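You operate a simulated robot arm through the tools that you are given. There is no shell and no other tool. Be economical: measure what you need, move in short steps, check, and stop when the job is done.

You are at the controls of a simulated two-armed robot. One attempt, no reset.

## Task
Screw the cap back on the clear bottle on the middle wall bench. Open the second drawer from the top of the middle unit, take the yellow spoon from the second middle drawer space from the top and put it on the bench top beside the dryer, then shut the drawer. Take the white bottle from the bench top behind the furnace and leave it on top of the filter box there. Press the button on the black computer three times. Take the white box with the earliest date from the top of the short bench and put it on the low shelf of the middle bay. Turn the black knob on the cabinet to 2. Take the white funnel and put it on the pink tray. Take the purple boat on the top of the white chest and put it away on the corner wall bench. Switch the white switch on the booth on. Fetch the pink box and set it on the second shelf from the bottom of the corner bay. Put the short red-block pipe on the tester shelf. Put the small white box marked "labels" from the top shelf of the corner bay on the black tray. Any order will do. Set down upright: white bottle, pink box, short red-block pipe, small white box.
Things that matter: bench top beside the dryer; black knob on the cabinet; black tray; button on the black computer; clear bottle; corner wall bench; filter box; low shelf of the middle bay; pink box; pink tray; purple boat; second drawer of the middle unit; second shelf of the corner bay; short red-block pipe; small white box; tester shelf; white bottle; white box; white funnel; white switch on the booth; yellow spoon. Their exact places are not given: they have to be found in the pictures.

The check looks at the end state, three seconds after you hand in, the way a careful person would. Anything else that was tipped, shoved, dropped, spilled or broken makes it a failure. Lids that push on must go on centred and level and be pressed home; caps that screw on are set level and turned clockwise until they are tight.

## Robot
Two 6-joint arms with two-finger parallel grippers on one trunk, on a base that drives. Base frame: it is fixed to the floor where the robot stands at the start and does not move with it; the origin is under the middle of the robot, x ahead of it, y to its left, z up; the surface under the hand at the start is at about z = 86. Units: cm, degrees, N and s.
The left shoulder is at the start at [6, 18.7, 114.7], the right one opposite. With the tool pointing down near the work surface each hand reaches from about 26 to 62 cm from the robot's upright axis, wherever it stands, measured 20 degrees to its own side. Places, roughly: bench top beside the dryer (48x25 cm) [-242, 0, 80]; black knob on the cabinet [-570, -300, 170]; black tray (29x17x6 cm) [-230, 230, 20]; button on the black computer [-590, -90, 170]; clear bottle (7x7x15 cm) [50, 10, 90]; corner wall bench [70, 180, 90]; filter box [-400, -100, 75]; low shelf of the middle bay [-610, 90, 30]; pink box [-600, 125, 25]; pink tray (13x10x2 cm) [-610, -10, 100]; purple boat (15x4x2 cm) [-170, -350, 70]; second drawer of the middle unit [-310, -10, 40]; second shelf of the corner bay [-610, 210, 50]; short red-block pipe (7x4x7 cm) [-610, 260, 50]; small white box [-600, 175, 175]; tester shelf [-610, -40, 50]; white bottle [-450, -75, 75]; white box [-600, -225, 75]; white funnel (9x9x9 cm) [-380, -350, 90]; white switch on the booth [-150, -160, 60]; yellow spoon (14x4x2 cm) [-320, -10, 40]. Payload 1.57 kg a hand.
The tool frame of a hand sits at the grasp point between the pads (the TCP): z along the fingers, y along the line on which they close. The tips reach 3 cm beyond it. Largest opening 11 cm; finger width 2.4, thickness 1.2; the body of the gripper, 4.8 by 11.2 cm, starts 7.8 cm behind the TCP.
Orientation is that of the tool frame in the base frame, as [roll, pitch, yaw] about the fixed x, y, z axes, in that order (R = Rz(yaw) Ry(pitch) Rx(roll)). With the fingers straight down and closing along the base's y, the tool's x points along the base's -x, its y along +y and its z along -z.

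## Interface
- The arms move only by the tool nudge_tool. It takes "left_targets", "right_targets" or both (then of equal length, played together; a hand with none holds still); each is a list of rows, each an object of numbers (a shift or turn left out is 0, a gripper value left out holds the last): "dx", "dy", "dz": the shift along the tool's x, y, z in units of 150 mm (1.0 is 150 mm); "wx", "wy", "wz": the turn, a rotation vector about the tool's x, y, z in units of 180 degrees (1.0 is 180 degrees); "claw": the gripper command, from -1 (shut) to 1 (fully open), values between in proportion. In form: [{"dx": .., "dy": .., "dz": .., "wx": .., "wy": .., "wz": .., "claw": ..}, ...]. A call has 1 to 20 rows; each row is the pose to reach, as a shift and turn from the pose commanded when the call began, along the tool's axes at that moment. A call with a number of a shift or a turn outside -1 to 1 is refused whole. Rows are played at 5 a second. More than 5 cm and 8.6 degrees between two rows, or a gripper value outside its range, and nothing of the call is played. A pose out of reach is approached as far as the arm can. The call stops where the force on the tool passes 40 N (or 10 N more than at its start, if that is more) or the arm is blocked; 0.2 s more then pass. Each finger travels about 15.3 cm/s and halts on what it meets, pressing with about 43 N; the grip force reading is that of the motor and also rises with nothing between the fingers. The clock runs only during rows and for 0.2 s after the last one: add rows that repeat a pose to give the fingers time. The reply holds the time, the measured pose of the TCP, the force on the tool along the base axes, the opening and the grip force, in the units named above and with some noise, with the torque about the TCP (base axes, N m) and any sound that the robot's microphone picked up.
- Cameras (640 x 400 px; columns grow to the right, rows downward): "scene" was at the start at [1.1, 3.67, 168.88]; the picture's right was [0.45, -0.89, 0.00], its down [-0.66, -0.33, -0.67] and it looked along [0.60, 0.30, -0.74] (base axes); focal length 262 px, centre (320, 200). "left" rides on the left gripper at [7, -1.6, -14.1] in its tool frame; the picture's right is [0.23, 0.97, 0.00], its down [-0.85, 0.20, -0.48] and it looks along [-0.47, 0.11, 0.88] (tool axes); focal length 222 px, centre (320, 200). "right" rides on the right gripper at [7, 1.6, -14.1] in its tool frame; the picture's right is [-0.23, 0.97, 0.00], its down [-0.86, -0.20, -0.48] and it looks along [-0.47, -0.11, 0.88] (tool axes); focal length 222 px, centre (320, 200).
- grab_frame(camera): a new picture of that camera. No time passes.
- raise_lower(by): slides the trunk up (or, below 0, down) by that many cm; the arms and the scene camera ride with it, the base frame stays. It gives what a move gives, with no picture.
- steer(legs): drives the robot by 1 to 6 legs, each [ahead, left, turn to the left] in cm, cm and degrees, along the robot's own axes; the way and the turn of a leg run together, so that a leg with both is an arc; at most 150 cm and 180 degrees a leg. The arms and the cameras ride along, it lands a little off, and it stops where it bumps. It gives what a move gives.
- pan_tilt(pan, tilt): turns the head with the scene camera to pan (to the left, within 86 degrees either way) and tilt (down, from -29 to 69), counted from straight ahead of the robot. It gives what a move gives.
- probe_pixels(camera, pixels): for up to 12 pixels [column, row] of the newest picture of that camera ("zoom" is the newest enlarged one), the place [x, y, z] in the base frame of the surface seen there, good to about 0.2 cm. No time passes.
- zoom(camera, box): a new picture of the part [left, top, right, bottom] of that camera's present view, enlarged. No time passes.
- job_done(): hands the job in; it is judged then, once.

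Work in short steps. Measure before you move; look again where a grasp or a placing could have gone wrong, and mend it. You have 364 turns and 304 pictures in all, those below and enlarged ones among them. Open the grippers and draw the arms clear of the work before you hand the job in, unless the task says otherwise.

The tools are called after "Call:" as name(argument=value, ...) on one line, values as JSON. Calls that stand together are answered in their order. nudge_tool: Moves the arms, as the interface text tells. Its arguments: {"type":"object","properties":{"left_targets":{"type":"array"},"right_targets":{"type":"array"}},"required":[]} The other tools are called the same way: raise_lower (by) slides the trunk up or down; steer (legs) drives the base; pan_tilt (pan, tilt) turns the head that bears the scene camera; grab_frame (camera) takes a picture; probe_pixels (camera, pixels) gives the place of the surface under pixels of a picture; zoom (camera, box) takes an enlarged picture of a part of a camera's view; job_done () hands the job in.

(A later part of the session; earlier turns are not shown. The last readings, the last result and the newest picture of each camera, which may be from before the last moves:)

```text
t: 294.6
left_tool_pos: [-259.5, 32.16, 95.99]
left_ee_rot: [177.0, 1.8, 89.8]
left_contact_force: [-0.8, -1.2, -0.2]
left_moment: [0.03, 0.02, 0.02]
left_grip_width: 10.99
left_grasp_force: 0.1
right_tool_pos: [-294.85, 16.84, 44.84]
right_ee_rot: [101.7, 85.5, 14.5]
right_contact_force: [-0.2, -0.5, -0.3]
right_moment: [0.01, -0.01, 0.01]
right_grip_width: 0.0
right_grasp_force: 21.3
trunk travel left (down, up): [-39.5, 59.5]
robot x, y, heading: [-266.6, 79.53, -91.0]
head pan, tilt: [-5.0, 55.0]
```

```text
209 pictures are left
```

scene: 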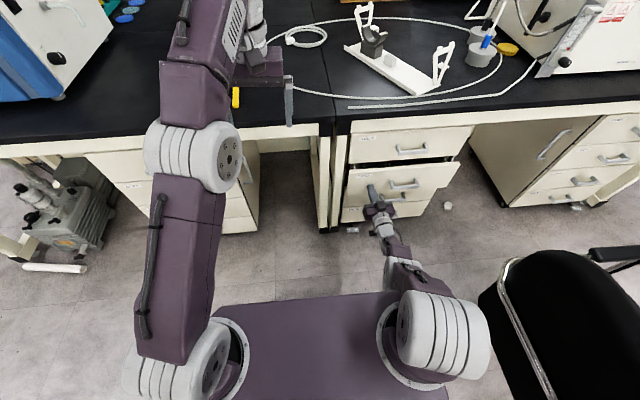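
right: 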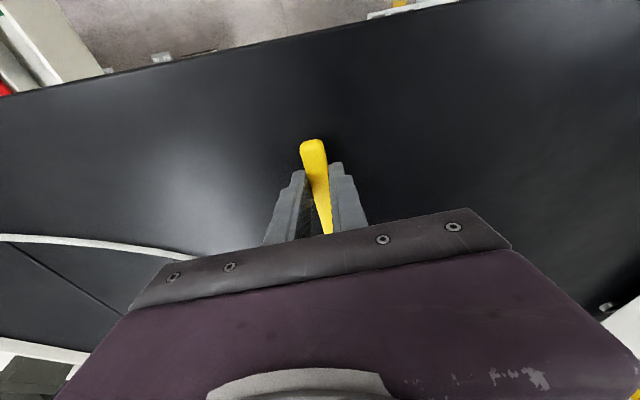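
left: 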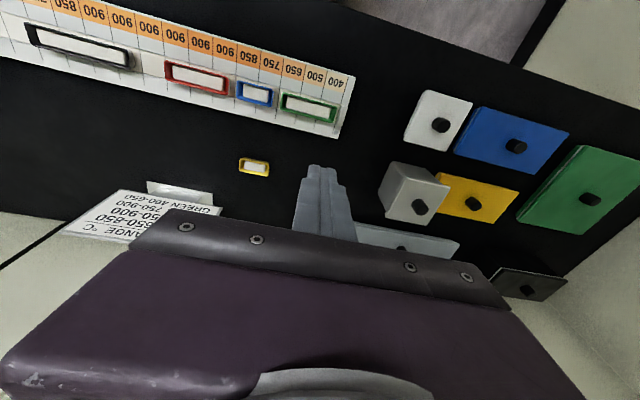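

The drawer has followed in. I push the last bit.

Call:
steer(legs=[[4, 0, 0]])

Call:
nudge_tool(right_targets=[{"dz": 0.03}, {"dz": 0.06}, {"dz": 0.09}, {"dz": 0.12}, {"dz": 0.15}])

Call:
zoom(camera="scene", box=[320, 90, 480, 230])

```text
t: 295.5
left_tool_pos: [-259.67, 28.0, 95.91]
left_ee_rot: [177.0, 2.0, 89.8]
left_contact_force: [0.7, -1.1, -0.2]
left_moment: [0.05, 0.0, 0.01]
left_grip_width: 11.0
left_grasp_force: 0.1
right_tool_pos: [-294.9, 12.72, 44.85]
right_ee_rot: [102.3, 85.6, 15.1]
right_contact_force: [0.3, 0.4, 0.2]
right_moment: [0.03, 0.0, 0.02]
right_grip_width: 0.02
right_grasp_force: 21.6
trunk travel left (down, up): [-39.5, 59.5]
robot x, y, heading: [-266.75, 75.16, -91.1]
head pan, tilt: [-5.0, 55.0]
```

```text
t: 296.4
left_tool_pos: [-259.69, 28.29, 96.2]
left_ee_rot: [177.1, 2.1, 89.7]
left_contact_force: [0.7, 0.5, 0.0]
left_moment: [0.0, 0.05, 0.02]
left_grip_width: 11.0
left_grasp_force: 0.1
right_tool_pos: [-294.82, 12.35, 45.02]
right_ee_rot: [106.7, 85.4, 19.0]
right_contact_force: [0.5, 11.8, 5.5]
right_moment: [-0.27, 0.05, -0.08]
right_grip_width: 0.01
right_grasp_force: 20.9
right hand out of reach, approached as far as the arm can: row 2, 3, 4
trunk travel left (down, up): [-39.5, 59.5]
robot x, y, heading: [-266.67, 75.48, -91.1]
head pan, tilt: [-5.0, 55.0]
stopped in row 4 (right hand): the force on the tool passed its limit at 44 N (the readings are from after the stop); the commanded pose is now the measured one
```

```text
2.86 times, centred on (400, 160) of scene
```

zoom: 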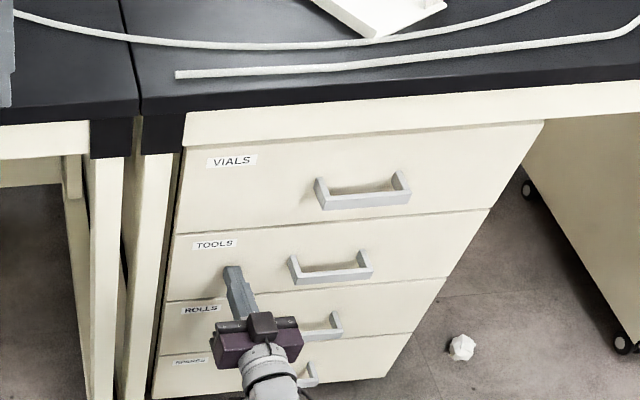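

The drawer is shut. I back off, raise the trunk, fold the hand, and turn west to survey the shelves.

Call:
steer(legs=[[-40, 0, 0]])

Call:
raise_lower(by=38)

Call:
nudge_tool(right_targets=[{"dx": -0.05, "dz": -0.08, "wy": 0.044}, {"dx": -0.1, "dz": -0.16, "wy": 0.088}, {"dx": -0.15, "dz": -0.24, "wy": 0.132}, {"dx": -0.2, "dz": -0.32, "wy": 0.176}, {"dx": -0.25, "dz": -0.4, "wy": 0.22}, {"dx": -0.3, "dz": -0.45, "wy": 0.264}, {"dx": -0.35, "dz": -0.5, "wy": 0.308}, {"dx": -0.4, "dz": -0.5, "wy": 0.352}, {"dx": -0.45, "dz": -0.5, "wy": 0.396}, {"dx": -0.5, "dz": -0.5, "wy": 0.44}, {"dx": -0.5, "dz": -0.5, "wy": 0.48}, {"dx": -0.5, "dz": -0.5, "wy": 0.48}])

Call:
steer(legs=[[-32, 0, 0], [0, 0, -89]])

Call:
pan_tilt(pan=0, tilt=25)

Call:
grab_frame(camera="scene")

```text
t: 298.9
left_tool_pos: [-259.12, 67.63, 96.11]
left_ee_rot: [176.9, 2.0, 89.4]
left_contact_force: [-0.3, 0.8, 0.2]
left_moment: [-0.03, 0.03, -0.01]
left_grip_width: 11.01
left_grasp_force: 0.1
right_tool_pos: [-294.2, 51.81, 45.0]
right_ee_rot: [107.8, 85.3, 19.9]
right_contact_force: [0.6, 0.3, 1.4]
right_moment: [0.0, 0.01, 0.01]
right_grip_width: 0.01
right_grasp_force: 21.0
trunk travel left (down, up): [-39.5, 59.5]
robot x, y, heading: [-265.61, 115.01, -91.3]
head pan, tilt: [-5.0, 55.0]
```

```text
t: 302.5
left_tool_pos: [-259.01, 67.67, 133.95]
left_ee_rot: [176.9, 2.0, 89.4]
left_contact_force: [-0.3, -0.1, -0.6]
left_moment: [0.01, -0.02, 0.0]
left_grip_width: 11.02
left_grasp_force: 0.2
right_tool_pos: [-294.2, 51.74, 82.96]
right_ee_rot: [108.2, 85.3, 20.4]
right_contact_force: [0.9, 0.0, 0.3]
right_moment: [0.01, 0.01, 0.02]
right_grip_width: 0.01
right_grasp_force: 21.0
trunk travel left (down, up): [-77.5, 21.5]
robot x, y, heading: [-265.87, 114.92, -91.7]
head pan, tilt: [-5.0, 55.0]
```

```text
t: 305.1
left_tool_pos: [-259.07, 67.56, 133.99]
left_ee_rot: [176.8, 2.0, 89.4]
left_contact_force: [-0.4, -0.1, 0.4]
left_moment: [-0.02, -0.03, -0.03]
left_grip_width: 10.97
left_grasp_force: 0.1
right_tool_pos: [-294.16, 63.31, 89.62]
right_ee_rot: [172.0, 5.5, 91.6]
right_contact_force: [-0.3, -0.8, -0.4]
right_moment: [0.01, 0.01, 0.03]
right_grip_width: 0.0
right_grasp_force: 21.2
right hand out of reach, approached as far as the arm can: row 1, 2, 3, 4, 5, 6, 7, 9, 10, 11, 12
trunk travel left (down, up): [-77.5, 21.5]
robot x, y, heading: [-265.71, 115.22, -91.4]
head pan, tilt: [-5.0, 55.0]
```

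```text
t: 311.0
left_tool_pos: [-311.91, 138.49, 134.09]
left_ee_rot: [176.9, 2.0, 2.5]
left_contact_force: [-0.9, -0.9, -0.6]
left_moment: [-0.03, -0.01, 0.0]
left_grip_width: 11.01
left_grasp_force: 0.0
right_tool_pos: [-318.05, 173.52, 89.51]
right_ee_rot: [172.0, 5.4, 4.7]
right_contact_force: [-0.9, -1.2, 0.1]
right_moment: [0.0, -0.01, -0.06]
right_grip_width: 0.01
right_grasp_force: 21.2
trunk travel left (down, up): [-77.5, 21.5]
robot x, y, heading: [-264.6, 147.6, -178.5]
head pan, tilt: [-5.0, 55.0]
```

```text
t: 311.9
left_tool_pos: [-311.97, 138.6, 133.98]
left_ee_rot: [177.0, 2.0, 2.5]
left_contact_force: [-0.1, 0.4, -0.2]
left_moment: [-0.03, -0.01, 0.01]
left_grip_width: 11.0
left_grasp_force: 0.0
right_tool_pos: [-318.03, 173.52, 89.53]
right_ee_rot: [172.0, 5.5, 4.7]
right_contact_force: [0.0, -1.0, 0.5]
right_moment: [0.03, -0.02, 0.03]
right_grip_width: 0.0
right_grasp_force: 21.0
trunk travel left (down, up): [-77.5, 21.5]
robot x, y, heading: [-264.87, 147.94, -178.3]
head pan, tilt: [0.0, 25.0]
```

```text
207 pictures are left
```

scene: 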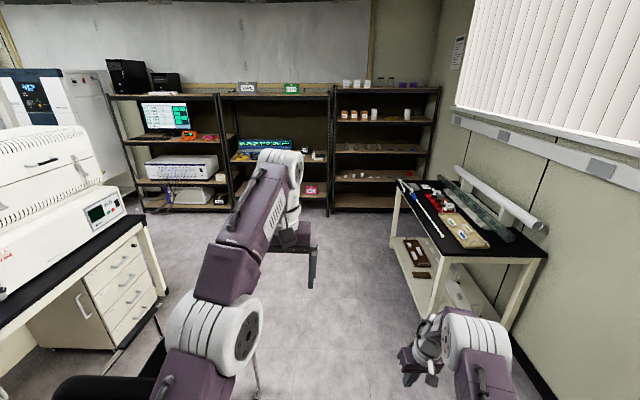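

Call:
probe_pixels(camera="scene", pixels=[[440, 250], [395, 190], [430, 310], [310, 190], [292, 188], [410, 112], [357, 84], [265, 92], [180, 165], [125, 80], [370, 150], [385, 205]])

Call:
zoom(camera="scene", box=[320, 70, 450, 215])

Call:
zoom(camera="scene", box=[100, 55, 340, 215])

```text
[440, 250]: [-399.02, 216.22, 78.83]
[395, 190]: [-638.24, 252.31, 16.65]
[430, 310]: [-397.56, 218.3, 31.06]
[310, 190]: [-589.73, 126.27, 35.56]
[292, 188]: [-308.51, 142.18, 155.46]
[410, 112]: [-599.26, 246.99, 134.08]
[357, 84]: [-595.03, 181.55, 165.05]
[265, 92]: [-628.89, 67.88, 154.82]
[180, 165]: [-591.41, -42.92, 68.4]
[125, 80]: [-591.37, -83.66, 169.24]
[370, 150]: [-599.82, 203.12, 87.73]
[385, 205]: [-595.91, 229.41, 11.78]
```

```text
2.76 times, centred on (385, 142) of scene
```

zoom: 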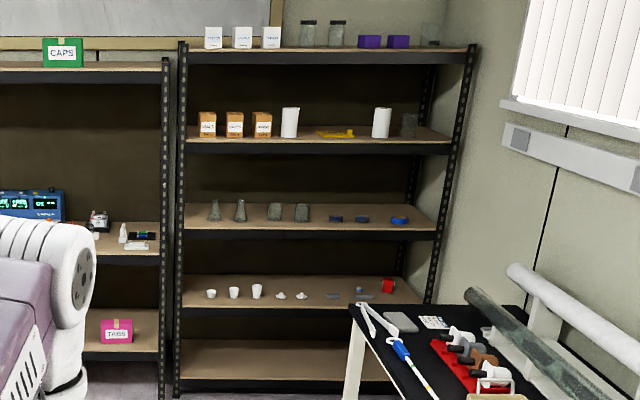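

```text
2.50 times, centred on (220, 135) of scene
```

zoom: 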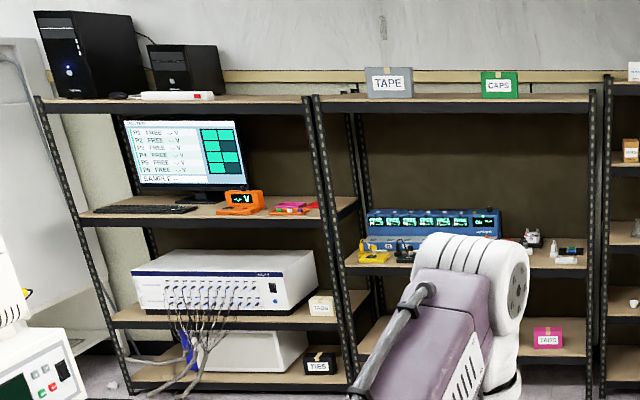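

Call:
probe_pixels(camera="scene", pixels=[[399, 183], [404, 190], [425, 213], [410, 250]])

Call:
steer(legs=[[140, 0, -1.5], [90, 20, 0]])

Call:
pan_tilt(pan=-25, tilt=15)

Call:
grab_frame(camera="scene")

```text
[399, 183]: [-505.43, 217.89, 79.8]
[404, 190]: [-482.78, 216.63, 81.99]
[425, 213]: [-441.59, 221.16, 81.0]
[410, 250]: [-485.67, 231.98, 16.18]
```

```text
t: 323.4
left_tool_pos: [-542.67, 114.93, 134.0]
left_ee_rot: [176.9, 2.0, 0.9]
left_contact_force: [-0.2, 0.4, 0.2]
left_moment: [0.06, 0.04, -0.02]
left_grip_width: 11.0
left_grasp_force: 0.1
right_tool_pos: [-547.94, 150.01, 89.54]
right_ee_rot: [172.1, 5.5, 2.9]
right_contact_force: [-0.5, 0.2, 0.4]
right_moment: [0.03, -0.03, 0.01]
right_grip_width: 0.01
right_grasp_force: 21.7
trunk travel left (down, up): [-77.5, 21.5]
robot x, y, heading: [-495.64, 123.44, 179.9]
head pan, tilt: [0.0, 25.0]
```

```text
t: 324.3
left_tool_pos: [-542.77, 114.85, 134.0]
left_ee_rot: [177.0, 2.0, 0.9]
left_contact_force: [0.6, 0.1, -0.8]
left_moment: [0.0, 0.01, -0.03]
left_grip_width: 11.01
left_grasp_force: 0.0
right_tool_pos: [-548.04, 150.0, 89.5]
right_ee_rot: [172.0, 5.4, 3.1]
right_contact_force: [-0.3, 0.8, 0.1]
right_moment: [0.01, -0.02, -0.02]
right_grip_width: 0.03
right_grasp_force: 21.5
trunk travel left (down, up): [-77.5, 21.5]
robot x, y, heading: [-494.95, 122.73, 179.8]
head pan, tilt: [-25.0, 15.0]
```

```text
204 pictures are left
```

scene: 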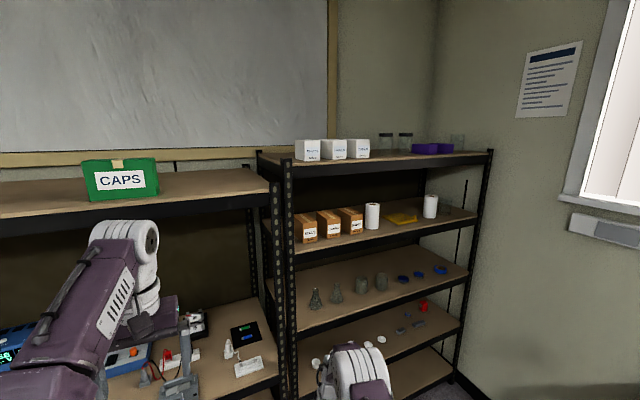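

Call:
zoom(camera="scene", box=[285, 125, 475, 165])

Call:
zoom(camera="scene", box=[290, 260, 470, 390])

Call:
probe_pixels(camera="scene", pixels=[[307, 150], [333, 150], [358, 149], [307, 159], [275, 158], [480, 156], [423, 306], [450, 322], [300, 262], [300, 180], [300, 327]])

```text
3.37 times, centred on (380, 145) of scene
```

zoom: 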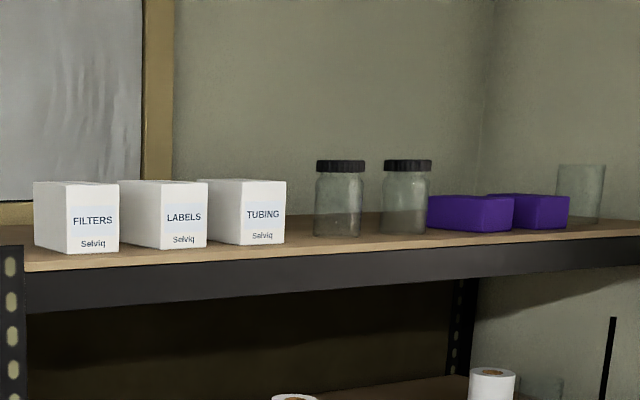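

```text
3.08 times, centred on (380, 325) of scene
```

zoom: 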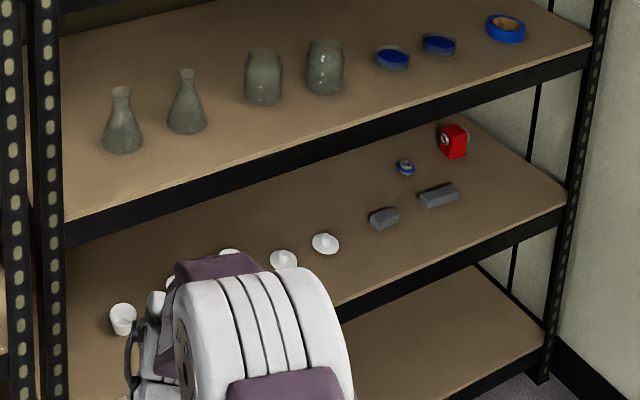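

```text
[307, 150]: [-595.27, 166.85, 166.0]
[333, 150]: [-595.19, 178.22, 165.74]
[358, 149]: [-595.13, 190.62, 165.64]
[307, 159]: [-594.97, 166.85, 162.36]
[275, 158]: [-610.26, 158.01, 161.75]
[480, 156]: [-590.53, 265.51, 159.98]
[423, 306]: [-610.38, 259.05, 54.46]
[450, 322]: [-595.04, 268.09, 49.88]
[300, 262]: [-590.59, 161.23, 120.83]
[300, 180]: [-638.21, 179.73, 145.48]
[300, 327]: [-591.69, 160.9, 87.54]
```

"LABELS" is the middle white box (front face x -595.2, y ≈ 178). I raise the trunk, tuck the left hand in, straighten the right hand and lift it.

Call:
raise_lower(by=21)

Call:
nudge_tool(left_targets=[{"dz": 0.25}, {"dz": 0.5}, {"dz": 0.75}, {"dz": 1.0}, {"dx": 0.25, "dz": 1.0}, {"dx": 0.5, "dz": 1.0}, {"dx": 0.75, "dz": 1.0}, {"dx": 0.9, "dz": 1.0}], right_targets=[{"dz": -0.2, "wx": 0.02, "wz": 0.008}, {"dz": -0.4, "wx": 0.044, "wz": 0.017}, {"dz": -0.6, "wx": 0.044, "wz": 0.017}, {"dz": -0.8, "wx": 0.044, "wz": 0.017}, {"dz": -1.0, "wx": 0.044, "wz": 0.017}, {"dz": -1.0, "wx": 0.044, "wz": 0.017}, {"dz": -1.0, "wx": 0.044, "wz": 0.017}, {"dz": -1.0, "wx": 0.044, "wz": 0.017}])

Call:
nudge_tool(right_targets=[{"dx": -0.09, "dz": -0.09, "wy": -0.044, "claw": 0.9}, {"dx": -0.18, "dz": -0.18, "wy": -0.088}, {"dx": -0.27, "dz": -0.27, "wy": -0.132}, {"dx": -0.36, "dz": -0.36, "wy": -0.176}, {"dx": -0.45, "dz": -0.45, "wy": -0.22}, {"dx": -0.54, "dz": -0.54, "wy": -0.264}, {"dx": -0.63, "dz": -0.63, "wy": -0.308}, {"dx": -0.72, "dz": -0.72, "wy": -0.352}, {"dx": -0.81, "dz": -0.81, "wy": -0.396}, {"dx": -0.9, "dz": -0.9, "wy": -0.44}, {"dx": -0.95, "dz": -1.0, "wy": -0.47}, {"dx": -0.95, "dz": -1.0, "wy": -0.47}])

```text
t: 326.5
left_tool_pos: [-542.95, 114.96, 155.1]
left_ee_rot: [177.1, 2.0, 1.0]
left_contact_force: [0.0, -0.5, -0.2]
left_moment: [-0.01, 0.0, 0.03]
left_grip_width: 11.01
left_grasp_force: 0.2
right_tool_pos: [-547.85, 150.03, 110.44]
right_ee_rot: [172.0, 5.4, 3.0]
right_contact_force: [0.9, 0.3, -0.6]
right_moment: [0.0, -0.01, -0.03]
right_grip_width: 0.01
right_grasp_force: 21.4
trunk travel left (down, up): [-98.5, 0.5]
robot x, y, heading: [-495.12, 122.81, 179.9]
head pan, tilt: [-25.0, 15.0]
```

```text
t: 328.3
left_tool_pos: [-529.49, 114.4, 139.45]
left_ee_rot: [176.9, 2.0, 0.8]
left_contact_force: [0.2, 0.6, 0.4]
left_moment: [0.0, 0.04, 0.02]
left_grip_width: 11.0
left_grasp_force: 0.1
right_tool_pos: [-542.75, 152.14, 122.3]
right_ee_rot: [174.8, 9.5, -0.2]
right_contact_force: [0.9, -0.1, -0.7]
right_moment: [0.0, -0.02, -0.03]
right_grip_width: 0.0
right_grasp_force: 20.5
right hand out of reach, approached as far as the arm can: row 1, 2, 3, 4, 5, 6, 7, 8
trunk travel left (down, up): [-98.5, 0.5]
robot x, y, heading: [-495.45, 122.91, 180.2]
head pan, tilt: [-25.0, 15.0]
```

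```text
t: 330.9
left_tool_pos: [-529.66, 114.25, 139.55]
left_ee_rot: [176.9, 1.9, 1.0]
left_contact_force: [-0.1, -0.7, 0.5]
left_moment: [-0.03, 0.01, -0.01]
left_grip_width: 11.0
left_grasp_force: 0.0
right_tool_pos: [-564.51, 154.44, 149.39]
right_ee_rot: [55.0, 83.6, -124.7]
right_contact_force: [0.5, 0.7, 0.3]
right_moment: [0.03, -0.03, 0.01]
right_grip_width: 10.44
right_grasp_force: 0.1
right hand out of reach, approached as far as the arm can: row 8, 9, 10, 11, 12
trunk travel left (down, up): [-98.5, 0.5]
robot x, y, heading: [-495.31, 122.76, 180.2]
head pan, tilt: [-25.0, 15.0]
```

Call:
nudge_tool(right_targets=[{"dx": -0.2, "dz": -0.1, "wz": -0.01, "wy": 0.007}, {"dx": -0.4, "dz": -0.2, "wz": -0.02, "wy": 0.014}, {"dx": -0.6, "dz": -0.3, "wz": -0.029, "wy": 0.02}, {"dx": -0.8, "dz": -0.4, "wz": -0.029, "wy": 0.02}, {"dx": -1.0, "dz": -0.5, "wz": -0.029, "wy": 0.02}, {"dx": -1.0, "dz": -0.5, "wz": -0.029, "wy": 0.02}])

Call:
pan_tilt(pan=-35, tilt=8)

Call:
grab_frame(camera="scene")

```text
t: 332.3
left_tool_pos: [-529.54, 114.39, 139.39]
left_ee_rot: [177.0, 2.0, 1.0]
left_contact_force: [-0.5, 0.0, -0.6]
left_moment: [-0.02, -0.02, -0.04]
left_grip_width: 11.0
left_grasp_force: 0.0
right_tool_pos: [-555.7, 156.19, 163.14]
right_ee_rot: [-6.8, 89.5, 173.7]
right_contact_force: [0.0, 0.1, -0.3]
right_moment: [0.0, -0.05, 0.02]
right_grip_width: 10.44
right_grasp_force: 0.1
trunk travel left (down, up): [-98.5, 0.5]
robot x, y, heading: [-495.19, 122.78, 180.0]
head pan, tilt: [-25.0, 15.0]
```

```text
t: 333.1
left_tool_pos: [-529.63, 114.38, 139.54]
left_ee_rot: [176.9, 2.0, 1.0]
left_contact_force: [-0.3, 0.5, 0.1]
left_moment: [0.06, -0.03, 0.02]
left_grip_width: 11.0
left_grasp_force: 0.2
right_tool_pos: [-555.88, 156.05, 163.01]
right_ee_rot: [-5.6, 89.5, 174.8]
right_contact_force: [-0.2, -0.2, 0.4]
right_moment: [0.0, 0.02, -0.04]
right_grip_width: 10.45
right_grasp_force: 0.1
trunk travel left (down, up): [-98.5, 0.5]
robot x, y, heading: [-494.97, 122.61, 179.7]
head pan, tilt: [-35.0, 8.0]
```

```text
201 pictures are left
```

scene: 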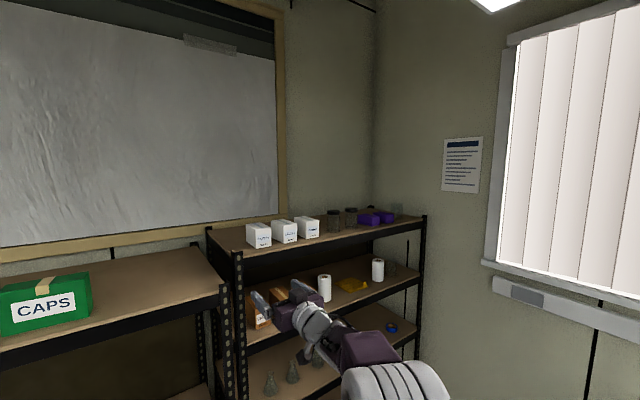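

Call:
zoom(camera="scene", box=[240, 205, 330, 260])

```text
7.11 times, centred on (285, 232) of scene
```

zoom: 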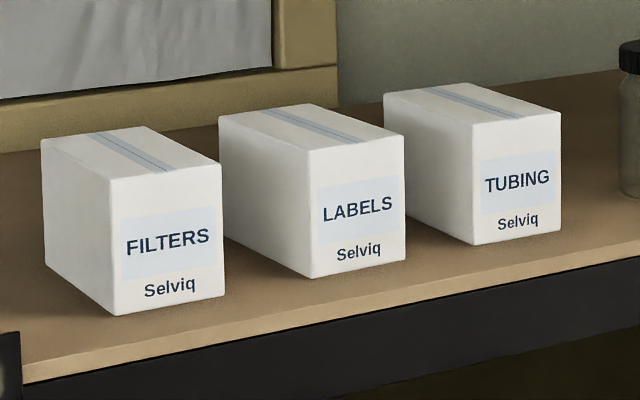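

Call:
probe_pixels(camera="zoom", pixels=[[314, 156], [400, 142], [314, 270], [400, 255], [305, 108], [225, 120], [355, 200], [217, 185], [388, 110], [300, 310], [222, 165]])

```text
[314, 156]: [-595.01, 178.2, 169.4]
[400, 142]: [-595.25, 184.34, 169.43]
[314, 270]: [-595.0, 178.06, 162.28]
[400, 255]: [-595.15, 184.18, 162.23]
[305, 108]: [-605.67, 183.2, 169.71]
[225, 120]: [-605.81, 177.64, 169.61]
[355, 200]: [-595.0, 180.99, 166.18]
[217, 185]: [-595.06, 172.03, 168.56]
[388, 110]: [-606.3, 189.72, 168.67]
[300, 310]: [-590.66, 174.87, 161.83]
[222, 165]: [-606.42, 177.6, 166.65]
```

The LABELS box spans x -595…-606, y 177.8…184.5, z 161.9…169.7. I raise the hand to z 166, open to ~9.6 cm, and drive it in line with the box.

Call:
nudge_tool(right_targets=[{"dx": -0.1, "claw": 0.75}, {"dx": -0.19}, {"dx": -0.19}])

Call:
steer(legs=[[0, -25, 0], [25, 0, 0]])

Call:
grab_frame(camera="right")

Call:
grab_frame(camera="scene")

```text
t: 333.9
left_tool_pos: [-529.69, 114.29, 139.47]
left_ee_rot: [176.8, 2.0, 0.9]
left_contact_force: [-0.2, -1.1, -0.4]
left_moment: [0.01, -0.04, -0.01]
left_grip_width: 11.01
left_grasp_force: 0.1
right_tool_pos: [-555.97, 156.33, 165.84]
right_ee_rot: [-7.8, 89.4, 172.6]
right_contact_force: [-0.6, 0.3, -0.2]
right_moment: [0.02, -0.01, 0.04]
right_grip_width: 9.64
right_grasp_force: 0.0
trunk travel left (down, up): [-98.5, 0.5]
robot x, y, heading: [-495.51, 122.8, 180.1]
head pan, tilt: [-35.0, 8.0]
```

```text
t: 337.1
left_tool_pos: [-554.01, 139.72, 139.66]
left_ee_rot: [177.0, 2.2, 0.6]
left_contact_force: [-0.5, -0.1, 0.5]
left_moment: [0.01, 0.02, -0.03]
left_grip_width: 11.0
left_grasp_force: 0.1
right_tool_pos: [-579.87, 181.76, 166.24]
right_ee_rot: [-8.2, 89.2, 171.8]
right_contact_force: [0.4, -0.3, 0.0]
right_moment: [-0.01, -0.04, 0.0]
right_grip_width: 9.63
right_grasp_force: 0.1
trunk travel left (down, up): [-98.5, 0.5]
robot x, y, heading: [-520.18, 148.39, 180.0]
head pan, tilt: [-35.0, 8.0]
```

```text
199 pictures are left
```

right: 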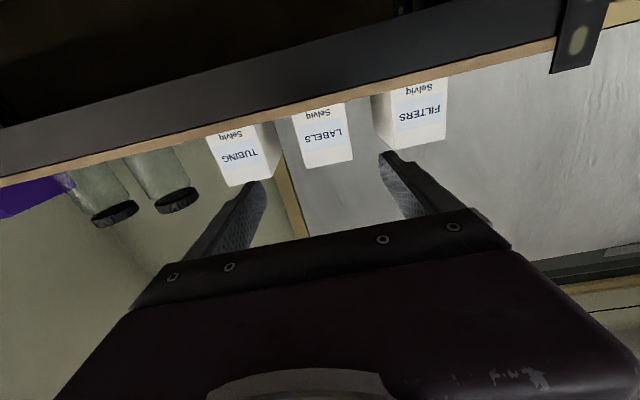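

```text
198 pictures are left
```

scene: 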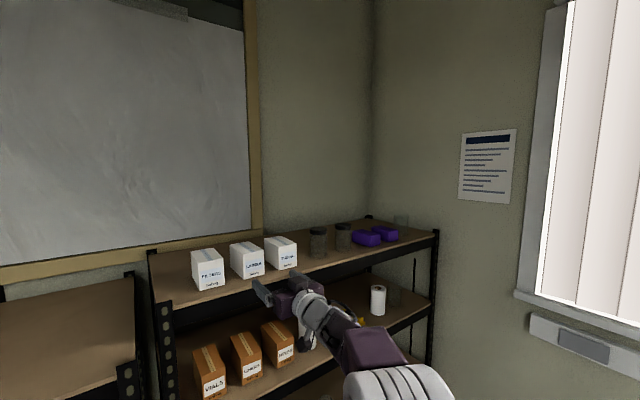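

Call:
steer(legs=[[17.5, 0.6, 0]])

Call:
grab_frame(camera="right")

```text
t: 338.6
left_tool_pos: [-571.66, 139.38, 139.63]
left_ee_rot: [177.0, 2.2, 0.5]
left_contact_force: [0.7, -0.1, 0.6]
left_moment: [0.05, 0.09, 0.04]
left_grip_width: 11.03
left_grasp_force: 0.0
right_tool_pos: [-597.57, 181.27, 166.18]
right_ee_rot: [-5.4, 89.2, 174.7]
right_contact_force: [1.3, 0.0, 0.1]
right_moment: [-0.01, 0.0, 0.01]
right_grip_width: 9.62
right_grasp_force: 0.0
trunk travel left (down, up): [-98.5, 0.5]
robot x, y, heading: [-537.71, 147.3, 179.4]
head pan, tilt: [-35.0, 8.0]
```

```text
197 pictures are left
```

right: 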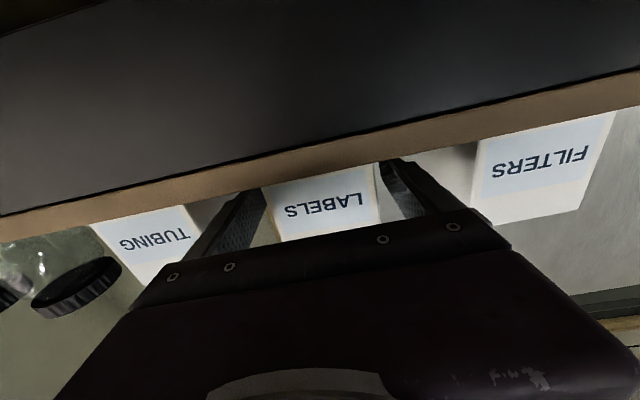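

The fingers straddle the LABELS box. I close, lift 3 cm, and draw back.

Call:
nudge_tool(right_targets=[{"claw": 0.4}, {"claw": 0.1}, {"claw": -1}, {"claw": -1}, {"claw": -1}])

Call:
nudge_tool(right_targets=[{"dx": -0.05}, {"dx": -0.12}, {"dx": -0.18}])

Call:
grab_frame(camera="right")

```text
t: 339.8
left_tool_pos: [-572.03, 139.33, 139.52]
left_ee_rot: [176.9, 2.0, 0.5]
left_contact_force: [-0.5, -0.3, 0.3]
left_moment: [-0.01, 0.01, 0.01]
left_grip_width: 10.99
left_grasp_force: 0.1
right_tool_pos: [-598.06, 181.29, 165.8]
right_ee_rot: [-7.2, 89.5, 172.8]
right_contact_force: [0.5, 0.2, 0.1]
right_moment: [-0.02, -0.03, 0.0]
right_grip_width: 6.8
right_grasp_force: 43.4
trunk travel left (down, up): [-98.5, 0.5]
robot x, y, heading: [-538.13, 147.41, 179.5]
head pan, tilt: [-35.0, 8.0]
```

```text
t: 340.6
left_tool_pos: [-572.11, 139.33, 139.53]
left_ee_rot: [176.9, 2.0, 0.5]
left_contact_force: [-0.1, -0.2, -0.1]
left_moment: [-0.01, 0.03, -0.01]
left_grip_width: 11.01
left_grasp_force: 0.1
right_tool_pos: [-597.94, 181.53, 168.47]
right_ee_rot: [-3.3, 89.5, 176.7]
right_contact_force: [-0.3, -0.3, -1.9]
right_moment: [0.01, -0.05, -0.01]
right_grip_width: 6.77
right_grasp_force: 43.3
trunk travel left (down, up): [-98.5, 0.5]
robot x, y, heading: [-538.0, 147.52, 180.0]
head pan, tilt: [-35.0, 8.0]
```

```text
196 pictures are left
```

right: 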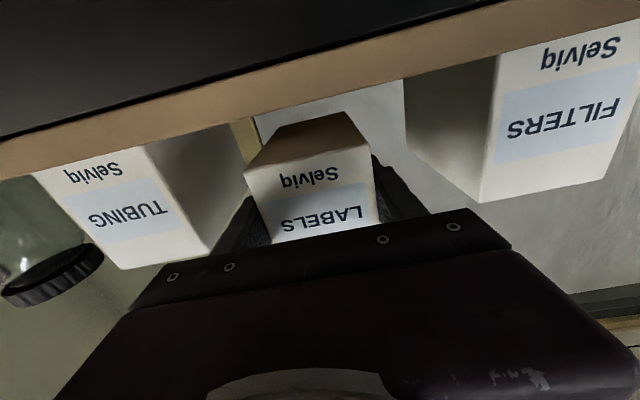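

Box is lifted and held. The tray is low under a bench, so I'll look at it first. I back away east along the aisle and turn north in front of the pump bench.

Call:
steer(legs=[[-140, 0, 0], [-138, 0, 0], [0, 0, -90]])

Call:
pan_tilt(pan=0, tilt=45)

Call:
grab_frame(camera="scene")

```text
t: 357.6
left_tool_pos: [-275.79, 181.38, 139.47]
left_ee_rot: [177.0, 2.0, -88.4]
left_contact_force: [-0.2, 0.4, -0.3]
left_moment: [0.0, 0.03, -0.02]
left_grip_width: 10.99
left_grasp_force: 0.2
right_tool_pos: [-234.08, 208.13, 168.37]
right_ee_rot: [-7.9, 89.5, 83.1]
right_contact_force: [-0.6, -1.0, -2.8]
right_moment: [-0.08, 0.03, 0.0]
right_grip_width: 6.77
right_grasp_force: 42.7
trunk travel left (down, up): [-98.5, 0.5]
robot x, y, heading: [-266.79, 147.19, 90.8]
head pan, tilt: [-35.0, 8.0]
```

```text
t: 358.6
left_tool_pos: [-275.69, 181.29, 139.5]
left_ee_rot: [176.9, 2.0, -88.4]
left_contact_force: [0.4, 0.4, 0.2]
left_moment: [0.02, -0.03, 0.01]
left_grip_width: 10.98
left_grasp_force: 0.0
right_tool_pos: [-234.06, 208.05, 168.54]
right_ee_rot: [-5.6, 89.5, 85.5]
right_contact_force: [1.0, 0.0, -3.0]
right_moment: [-0.06, 0.0, -0.01]
right_grip_width: 6.77
right_grasp_force: 42.6
trunk travel left (down, up): [-98.5, 0.5]
robot x, y, heading: [-266.83, 147.43, 90.9]
head pan, tilt: [0.0, 45.0]
```

```text
195 pictures are left
```

scene: 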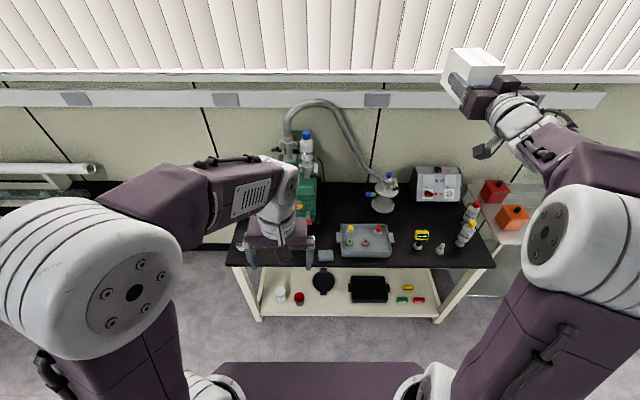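

Call:
zoom(camera="scene", box=[240, 230, 500, 330])

Call:
probe_pixels(camera="scene", pixels=[[349, 279], [388, 279], [349, 300], [388, 300], [369, 290], [369, 299], [340, 300], [400, 312], [370, 268], [400, 215], [330, 215], [440, 258]])

```text
2.46 times, centred on (370, 280) of scene
```

zoom: 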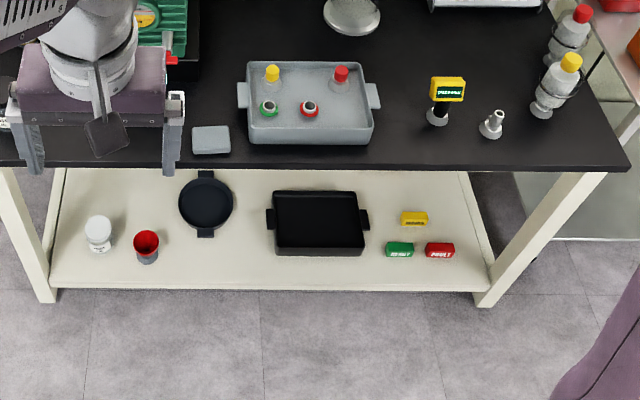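

```text
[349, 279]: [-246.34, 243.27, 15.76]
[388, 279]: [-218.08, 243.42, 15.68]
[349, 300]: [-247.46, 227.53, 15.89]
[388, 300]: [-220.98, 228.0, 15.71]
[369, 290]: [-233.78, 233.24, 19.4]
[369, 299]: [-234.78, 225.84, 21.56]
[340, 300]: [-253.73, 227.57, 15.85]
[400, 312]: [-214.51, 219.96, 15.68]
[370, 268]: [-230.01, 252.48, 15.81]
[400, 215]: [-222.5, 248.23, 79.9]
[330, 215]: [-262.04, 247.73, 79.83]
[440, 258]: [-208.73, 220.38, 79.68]
```

Call:
probe_pixels(camera="zoom", pixels=[[290, 205], [345, 205], [320, 220], [290, 240], [345, 240], [320, 193], [320, 252], [275, 225], [358, 225], [270, 218], [367, 220], [480, 290]])

```text
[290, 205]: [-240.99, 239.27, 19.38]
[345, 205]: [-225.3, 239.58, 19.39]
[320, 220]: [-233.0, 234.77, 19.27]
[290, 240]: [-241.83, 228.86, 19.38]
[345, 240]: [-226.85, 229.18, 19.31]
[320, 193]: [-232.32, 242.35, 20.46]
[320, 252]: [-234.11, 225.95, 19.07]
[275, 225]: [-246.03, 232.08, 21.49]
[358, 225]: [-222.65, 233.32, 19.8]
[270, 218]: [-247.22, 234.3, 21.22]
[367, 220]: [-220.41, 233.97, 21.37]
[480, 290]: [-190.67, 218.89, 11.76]
```

The tray's floor is z 19.3 with the rim at 21.5 (x -244…-222, y 227…241), so the box can be slid in horizontally over the rim. I back off and lower the arm step by step, keeping the hand horizontal.

Call:
steer(legs=[[-25, 0, 0]])

Call:
nudge_tool(right_targets=[{"dx": 0.2}, {"dx": 0.4}, {"dx": 0.6}, {"dx": 0.8}, {"dx": 1.0}, {"dx": 1.0}])

Call:
nudge_tool(right_targets=[{"dx": 0.2}, {"dx": 0.4}, {"dx": 0.6}, {"dx": 0.8}, {"dx": 1.0}, {"dx": 1.0}])

```text
t: 360.4
left_tool_pos: [-275.32, 156.78, 139.25]
left_ee_rot: [176.9, 1.8, -88.6]
left_contact_force: [1.0, -0.1, 0.0]
left_moment: [-0.07, 0.0, -0.01]
left_grip_width: 11.0
left_grasp_force: 0.0
right_tool_pos: [-233.59, 183.53, 168.21]
right_ee_rot: [-10.2, 89.6, 80.5]
right_contact_force: [0.5, -0.1, -2.5]
right_moment: [-0.07, -0.01, 0.0]
right_grip_width: 6.74
right_grasp_force: 42.6
trunk travel left (down, up): [-98.5, 0.5]
robot x, y, heading: [-266.58, 121.78, 90.2]
head pan, tilt: [0.0, 45.0]
```

```text
t: 361.8
left_tool_pos: [-275.52, 156.32, 139.47]
left_ee_rot: [176.9, 2.0, -88.5]
left_contact_force: [-0.4, 1.0, -1.0]
left_moment: [0.01, -0.02, -0.01]
left_grip_width: 10.98
left_grasp_force: 0.0
right_tool_pos: [-233.6, 183.07, 153.46]
right_ee_rot: [-9.5, 89.7, 81.3]
right_contact_force: [0.3, 0.1, -3.1]
right_moment: [-0.09, -0.03, -0.01]
right_grip_width: 6.75
right_grasp_force: 42.9
trunk travel left (down, up): [-98.5, 0.5]
robot x, y, heading: [-266.68, 122.12, 90.4]
head pan, tilt: [0.0, 45.0]
```

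```text
t: 363.2
left_tool_pos: [-275.38, 156.35, 139.31]
left_ee_rot: [176.9, 1.9, -88.5]
left_contact_force: [-0.1, 0.7, 0.2]
left_moment: [-0.02, 0.0, -0.01]
left_grip_width: 11.01
left_grasp_force: 0.0
right_tool_pos: [-232.18, 190.59, 145.69]
right_ee_rot: [-124.7, 89.9, -33.9]
right_contact_force: [-0.3, 0.1, -1.8]
right_moment: [-0.11, -0.04, 0.0]
right_grip_width: 6.76
right_grasp_force: 42.9
right hand out of reach, approached as far as the arm can: row 1, 2, 3, 4, 5, 6
trunk travel left (down, up): [-98.5, 0.5]
robot x, y, heading: [-266.57, 122.17, 90.7]
head pan, tilt: [0.0, 45.0]
```

Call:
nudge_tool(right_targets=[{"dx": 0.2, "dz": 0.05}, {"dx": 0.4, "dz": 0.1}, {"dx": 0.6, "dz": 0.15}, {"dx": 0.8, "dz": 0.2}, {"dx": 1.0, "dz": 0.2}, {"dx": 1.0, "dz": 0.2}])

Call:
nudge_tool(right_targets=[{"dx": 0.2, "dz": 0.0}, {"dx": 0.4, "dz": 0.0}, {"dx": 0.6, "dz": 0.0}, {"dx": 0.8, "dz": 0.0}, {"dx": 1.0, "dz": 0.0}, {"dx": 1.0, "dz": 0.0}])

```text
t: 364.6
left_tool_pos: [-275.47, 156.28, 139.5]
left_ee_rot: [177.0, 1.9, -88.6]
left_contact_force: [0.9, 0.5, 0.5]
left_moment: [0.02, 0.0, 0.02]
left_grip_width: 10.98
left_grasp_force: 0.0
right_tool_pos: [-231.58, 196.61, 130.62]
right_ee_rot: [-6.7, 89.6, 84.3]
right_contact_force: [0.2, 0.2, -2.9]
right_moment: [-0.07, 0.0, 0.0]
right_grip_width: 6.76
right_grasp_force: 42.9
right hand out of reach, approached as far as the arm can: row 1, 2, 3, 4, 5, 6
trunk travel left (down, up): [-98.5, 0.5]
robot x, y, heading: [-266.43, 121.98, 90.5]
head pan, tilt: [0.0, 45.0]
```

```text
t: 366.0
left_tool_pos: [-275.4, 156.2, 139.5]
left_ee_rot: [176.9, 2.0, -88.6]
left_contact_force: [0.4, -0.3, -0.3]
left_moment: [0.02, -0.01, 0.01]
left_grip_width: 11.03
left_grasp_force: 0.1
right_tool_pos: [-231.55, 195.1, 116.83]
right_ee_rot: [-5.8, 89.5, 85.2]
right_contact_force: [-0.5, -0.6, -1.7]
right_moment: [-0.04, 0.03, 0.02]
right_grip_width: 6.74
right_grasp_force: 43.0
right hand out of reach, approached as far as the arm can: row 4, 5, 6
trunk travel left (down, up): [-98.5, 0.5]
robot x, y, heading: [-266.84, 121.9, 90.6]
head pan, tilt: [0.0, 45.0]
```

Now the arm sits low relative to the shoulder. I lower the trunk 90 cm.

Call:
raise_lower(by=-40)

Call:
raise_lower(by=-40)

Call:
raise_lower(by=-10)

Call:
pan_tilt(pan=-20, tilt=35)

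Call:
grab_frame(camera="scene")

Call:
grab_frame(camera="right")

```text
t: 369.9
left_tool_pos: [-275.51, 156.18, 99.6]
left_ee_rot: [177.0, 2.0, -88.6]
left_contact_force: [-0.6, 0.0, 0.0]
left_moment: [-0.05, -0.02, -0.02]
left_grip_width: 10.99
left_grasp_force: 0.0
right_tool_pos: [-231.5, 195.1, 76.82]
right_ee_rot: [-5.7, 89.4, 85.1]
right_contact_force: [0.1, 0.1, -2.2]
right_moment: [-0.1, -0.01, -0.02]
right_grip_width: 6.78
right_grasp_force: 43.1
trunk travel left (down, up): [-58.5, 40.5]
robot x, y, heading: [-266.46, 121.6, 90.5]
head pan, tilt: [0.0, 45.0]
```

```text
t: 373.7
left_tool_pos: [-275.45, 156.38, 59.6]
left_ee_rot: [176.9, 2.0, -88.6]
left_contact_force: [-0.6, 0.0, -0.8]
left_moment: [0.0, -0.01, -0.02]
left_grip_width: 11.01
left_grasp_force: 0.0
right_tool_pos: [-231.6, 195.13, 36.66]
right_ee_rot: [-5.8, 89.6, 85.2]
right_contact_force: [-0.4, -1.2, -1.9]
right_moment: [-0.08, -0.03, 0.01]
right_grip_width: 6.75
right_grasp_force: 43.0
trunk travel left (down, up): [-18.5, 80.5]
robot x, y, heading: [-266.2, 122.23, 90.7]
head pan, tilt: [0.0, 45.0]
```

```text
t: 375.0
left_tool_pos: [-275.42, 156.26, 49.57]
left_ee_rot: [176.9, 1.9, -88.6]
left_contact_force: [0.6, 0.1, -0.2]
left_moment: [0.01, -0.02, -0.01]
left_grip_width: 11.01
left_grasp_force: 0.0
right_tool_pos: [-231.48, 194.96, 26.86]
right_ee_rot: [-6.2, 89.4, 84.7]
right_contact_force: [-0.3, -0.2, -2.4]
right_moment: [-0.12, 0.0, 0.02]
right_grip_width: 6.76
right_grasp_force: 42.4
trunk travel left (down, up): [-8.5, 90.5]
robot x, y, heading: [-266.48, 122.11, 90.6]
head pan, tilt: [0.0, 45.0]
```

```text
t: 375.9
left_tool_pos: [-275.42, 156.11, 49.54]
left_ee_rot: [176.8, 2.0, -88.5]
left_contact_force: [0.3, -0.1, 0.7]
left_moment: [0.02, 0.0, 0.0]
left_grip_width: 11.0
left_grasp_force: 0.0
right_tool_pos: [-231.44, 195.04, 26.7]
right_ee_rot: [-5.8, 89.5, 85.2]
right_contact_force: [-0.1, -0.3, -2.0]
right_moment: [-0.05, 0.01, -0.03]
right_grip_width: 6.76
right_grasp_force: 42.8
trunk travel left (down, up): [-8.5, 90.5]
robot x, y, heading: [-266.68, 121.84, 90.6]
head pan, tilt: [-20.0, 35.0]
```

```text
193 pictures are left
```

scene: 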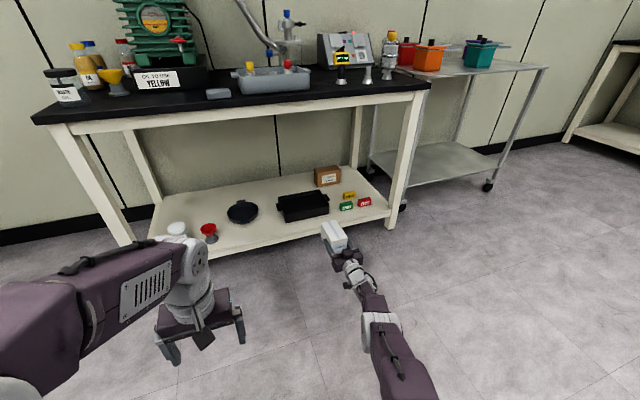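

```text
192 pictures are left
```

right: 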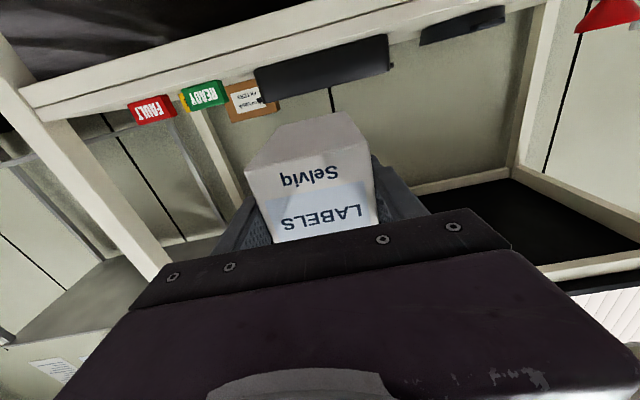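

Box bottom is ~22.8, above the rim at 21.5. I drive 36 cm forward so the box is over the tray.

Call:
steer(legs=[[36, 0.5, 0]])

Call:
grab_frame(camera="scene")

Call:
grab_frame(camera="right")

```text
t: 378.2
left_tool_pos: [-276.26, 192.58, 49.41]
left_ee_rot: [176.9, 2.0, -88.6]
left_contact_force: [0.0, -0.4, 0.0]
left_moment: [-0.01, 0.02, 0.03]
left_grip_width: 10.99
left_grasp_force: 0.0
right_tool_pos: [-232.22, 231.53, 26.82]
right_ee_rot: [-5.5, 89.5, 85.4]
right_contact_force: [0.2, 0.2, -2.8]
right_moment: [-0.07, -0.01, 0.0]
right_grip_width: 6.76
right_grasp_force: 43.3
trunk travel left (down, up): [-8.5, 90.5]
robot x, y, heading: [-267.14, 158.59, 90.3]
head pan, tilt: [-20.0, 35.0]
```

```text
191 pictures are left
```

scene: 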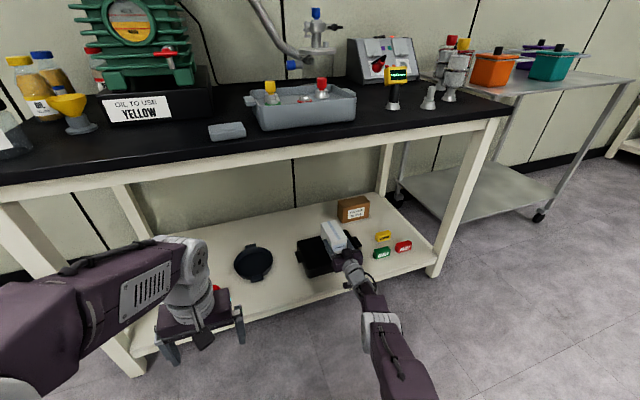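

```text
190 pictures are left
```

right: 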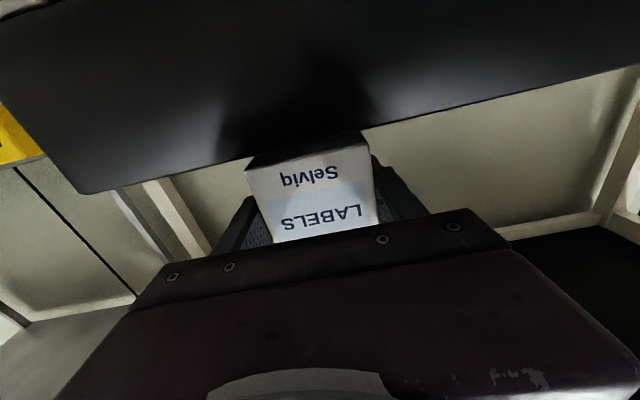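

Call:
zoom(camera="scene", box=[280, 190, 400, 290])

Call:
raise_lower(by=-2.8)

```text
4.00 times, centred on (340, 240) of scene
```

zoom: 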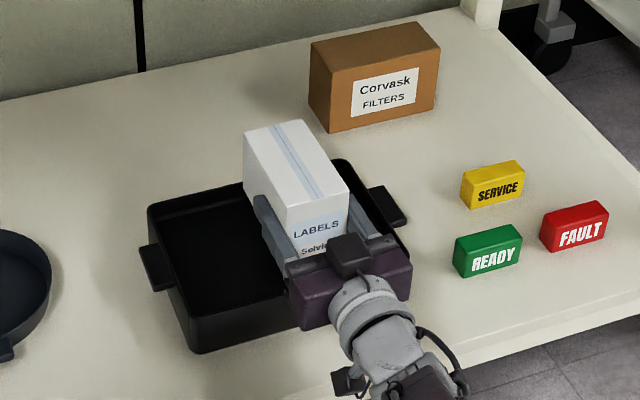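

```text
t: 378.9
left_tool_pos: [-276.03, 192.64, 46.69]
left_ee_rot: [176.9, 2.1, -88.7]
left_contact_force: [-1.1, 0.2, 0.1]
left_moment: [0.01, -0.03, -0.01]
left_grip_width: 11.01
left_grasp_force: 0.1
right_tool_pos: [-232.27, 231.4, 24.02]
right_ee_rot: [-6.1, 89.5, 84.6]
right_contact_force: [-0.2, -0.2, -2.1]
right_moment: [-0.07, 0.05, -0.01]
right_grip_width: 6.76
right_grasp_force: 42.9
trunk travel left (down, up): [-5.7, 93.3]
robot x, y, heading: [-267.09, 158.38, 90.5]
head pan, tilt: [-20.0, 35.0]
```

Call:
nudge_tool(right_targets=[{"dx": 0.02}, {"dx": 0.04}, {"dx": 0.055}, {"dx": 0.065}])

```text
t: 379.9
left_tool_pos: [-276.09, 192.63, 46.66]
left_ee_rot: [177.0, 2.1, -88.7]
left_contact_force: [0.8, -0.9, -0.3]
left_moment: [0.01, -0.04, -0.03]
left_grip_width: 11.02
left_grasp_force: 0.0
right_tool_pos: [-231.98, 230.97, 23.43]
right_ee_rot: [-5.3, 89.4, 85.4]
right_contact_force: [0.6, 0.5, -0.7]
right_moment: [0.05, 0.05, -0.01]
right_grip_width: 6.75
right_grasp_force: 43.2
right hand out of reach, approached as far as the arm can: row 2, 3, 4
trunk travel left (down, up): [-5.7, 93.3]
robot x, y, heading: [-267.28, 158.3, 90.7]
head pan, tilt: [-20.0, 35.0]
```

The weight has come off the hand: it touches. I open slightly and back straight out.

Call:
nudge_tool(right_targets=[{"claw": 0.35}, {"claw": 0.45}, {"claw": 0.45}])

Call:
zoom(camera="scene", box=[280, 190, 400, 290])

```text
t: 380.7
left_tool_pos: [-276.24, 192.65, 46.84]
left_ee_rot: [177.0, 1.9, -88.7]
left_contact_force: [-0.2, 0.6, -1.7]
left_moment: [0.01, 0.0, 0.0]
left_grip_width: 11.02
left_grasp_force: 0.0
right_tool_pos: [-232.13, 230.97, 23.42]
right_ee_rot: [-6.2, 89.5, 84.5]
right_contact_force: [-0.2, 0.2, 0.4]
right_moment: [0.02, 0.02, 0.0]
right_grip_width: 7.99
right_grasp_force: 0.0
trunk travel left (down, up): [-5.7, 93.3]
robot x, y, heading: [-267.29, 158.8, 90.3]
head pan, tilt: [-20.0, 35.0]
```

```text
4.00 times, centred on (340, 240) of scene
```

zoom: 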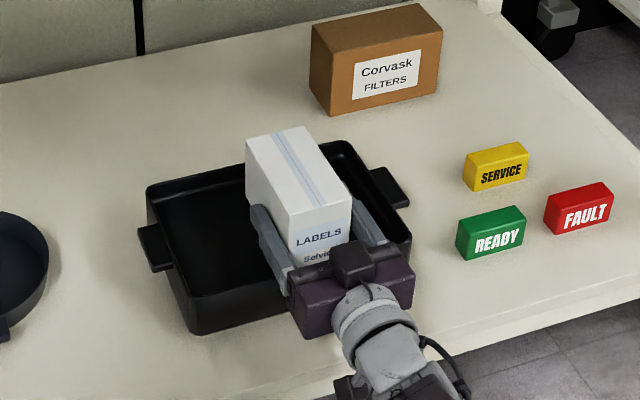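

Call:
raise_lower(by=0.7)

Call:
steer(legs=[[-36, 0, 0]])

Call:
zoom(camera="scene", box=[250, 160, 410, 260])

```text
t: 381.3
left_tool_pos: [-276.17, 192.77, 47.42]
left_ee_rot: [177.0, 2.1, -88.7]
left_contact_force: [0.0, 0.3, 0.2]
left_moment: [0.0, 0.03, 0.06]
left_grip_width: 11.01
left_grasp_force: 0.0
right_tool_pos: [-232.1, 230.94, 23.95]
right_ee_rot: [-6.2, 89.4, 84.7]
right_contact_force: [0.8, -0.1, -0.1]
right_moment: [-0.01, -0.01, 0.02]
right_grip_width: 7.99
right_grasp_force: 0.0
trunk travel left (down, up): [-6.4, 92.6]
robot x, y, heading: [-267.31, 158.71, 90.4]
head pan, tilt: [-20.0, 35.0]
```

```text
t: 383.6
left_tool_pos: [-275.8, 157.36, 47.41]
left_ee_rot: [176.9, 2.0, -88.8]
left_contact_force: [0.3, 0.2, 0.8]
left_moment: [0.02, -0.02, -0.01]
left_grip_width: 11.02
left_grasp_force: 0.0
right_tool_pos: [-231.66, 195.68, 24.08]
right_ee_rot: [-6.7, 89.6, 84.0]
right_contact_force: [-0.3, 0.8, -0.6]
right_moment: [0.01, 0.01, 0.02]
right_grip_width: 7.97
right_grasp_force: 0.0
trunk travel left (down, up): [-6.4, 92.6]
robot x, y, heading: [-267.29, 123.35, 90.5]
head pan, tilt: [-20.0, 35.0]
```

```text
4.00 times, centred on (330, 210) of scene
```

zoom: 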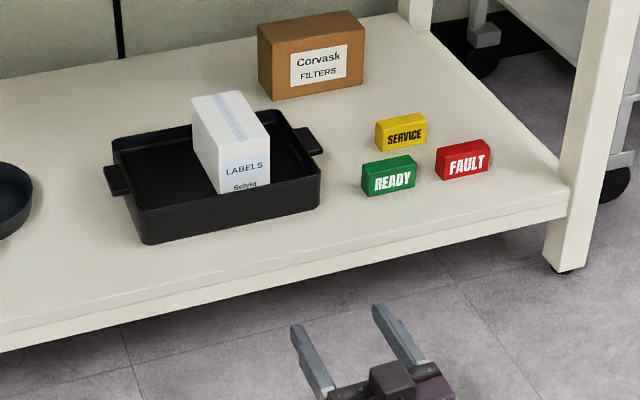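

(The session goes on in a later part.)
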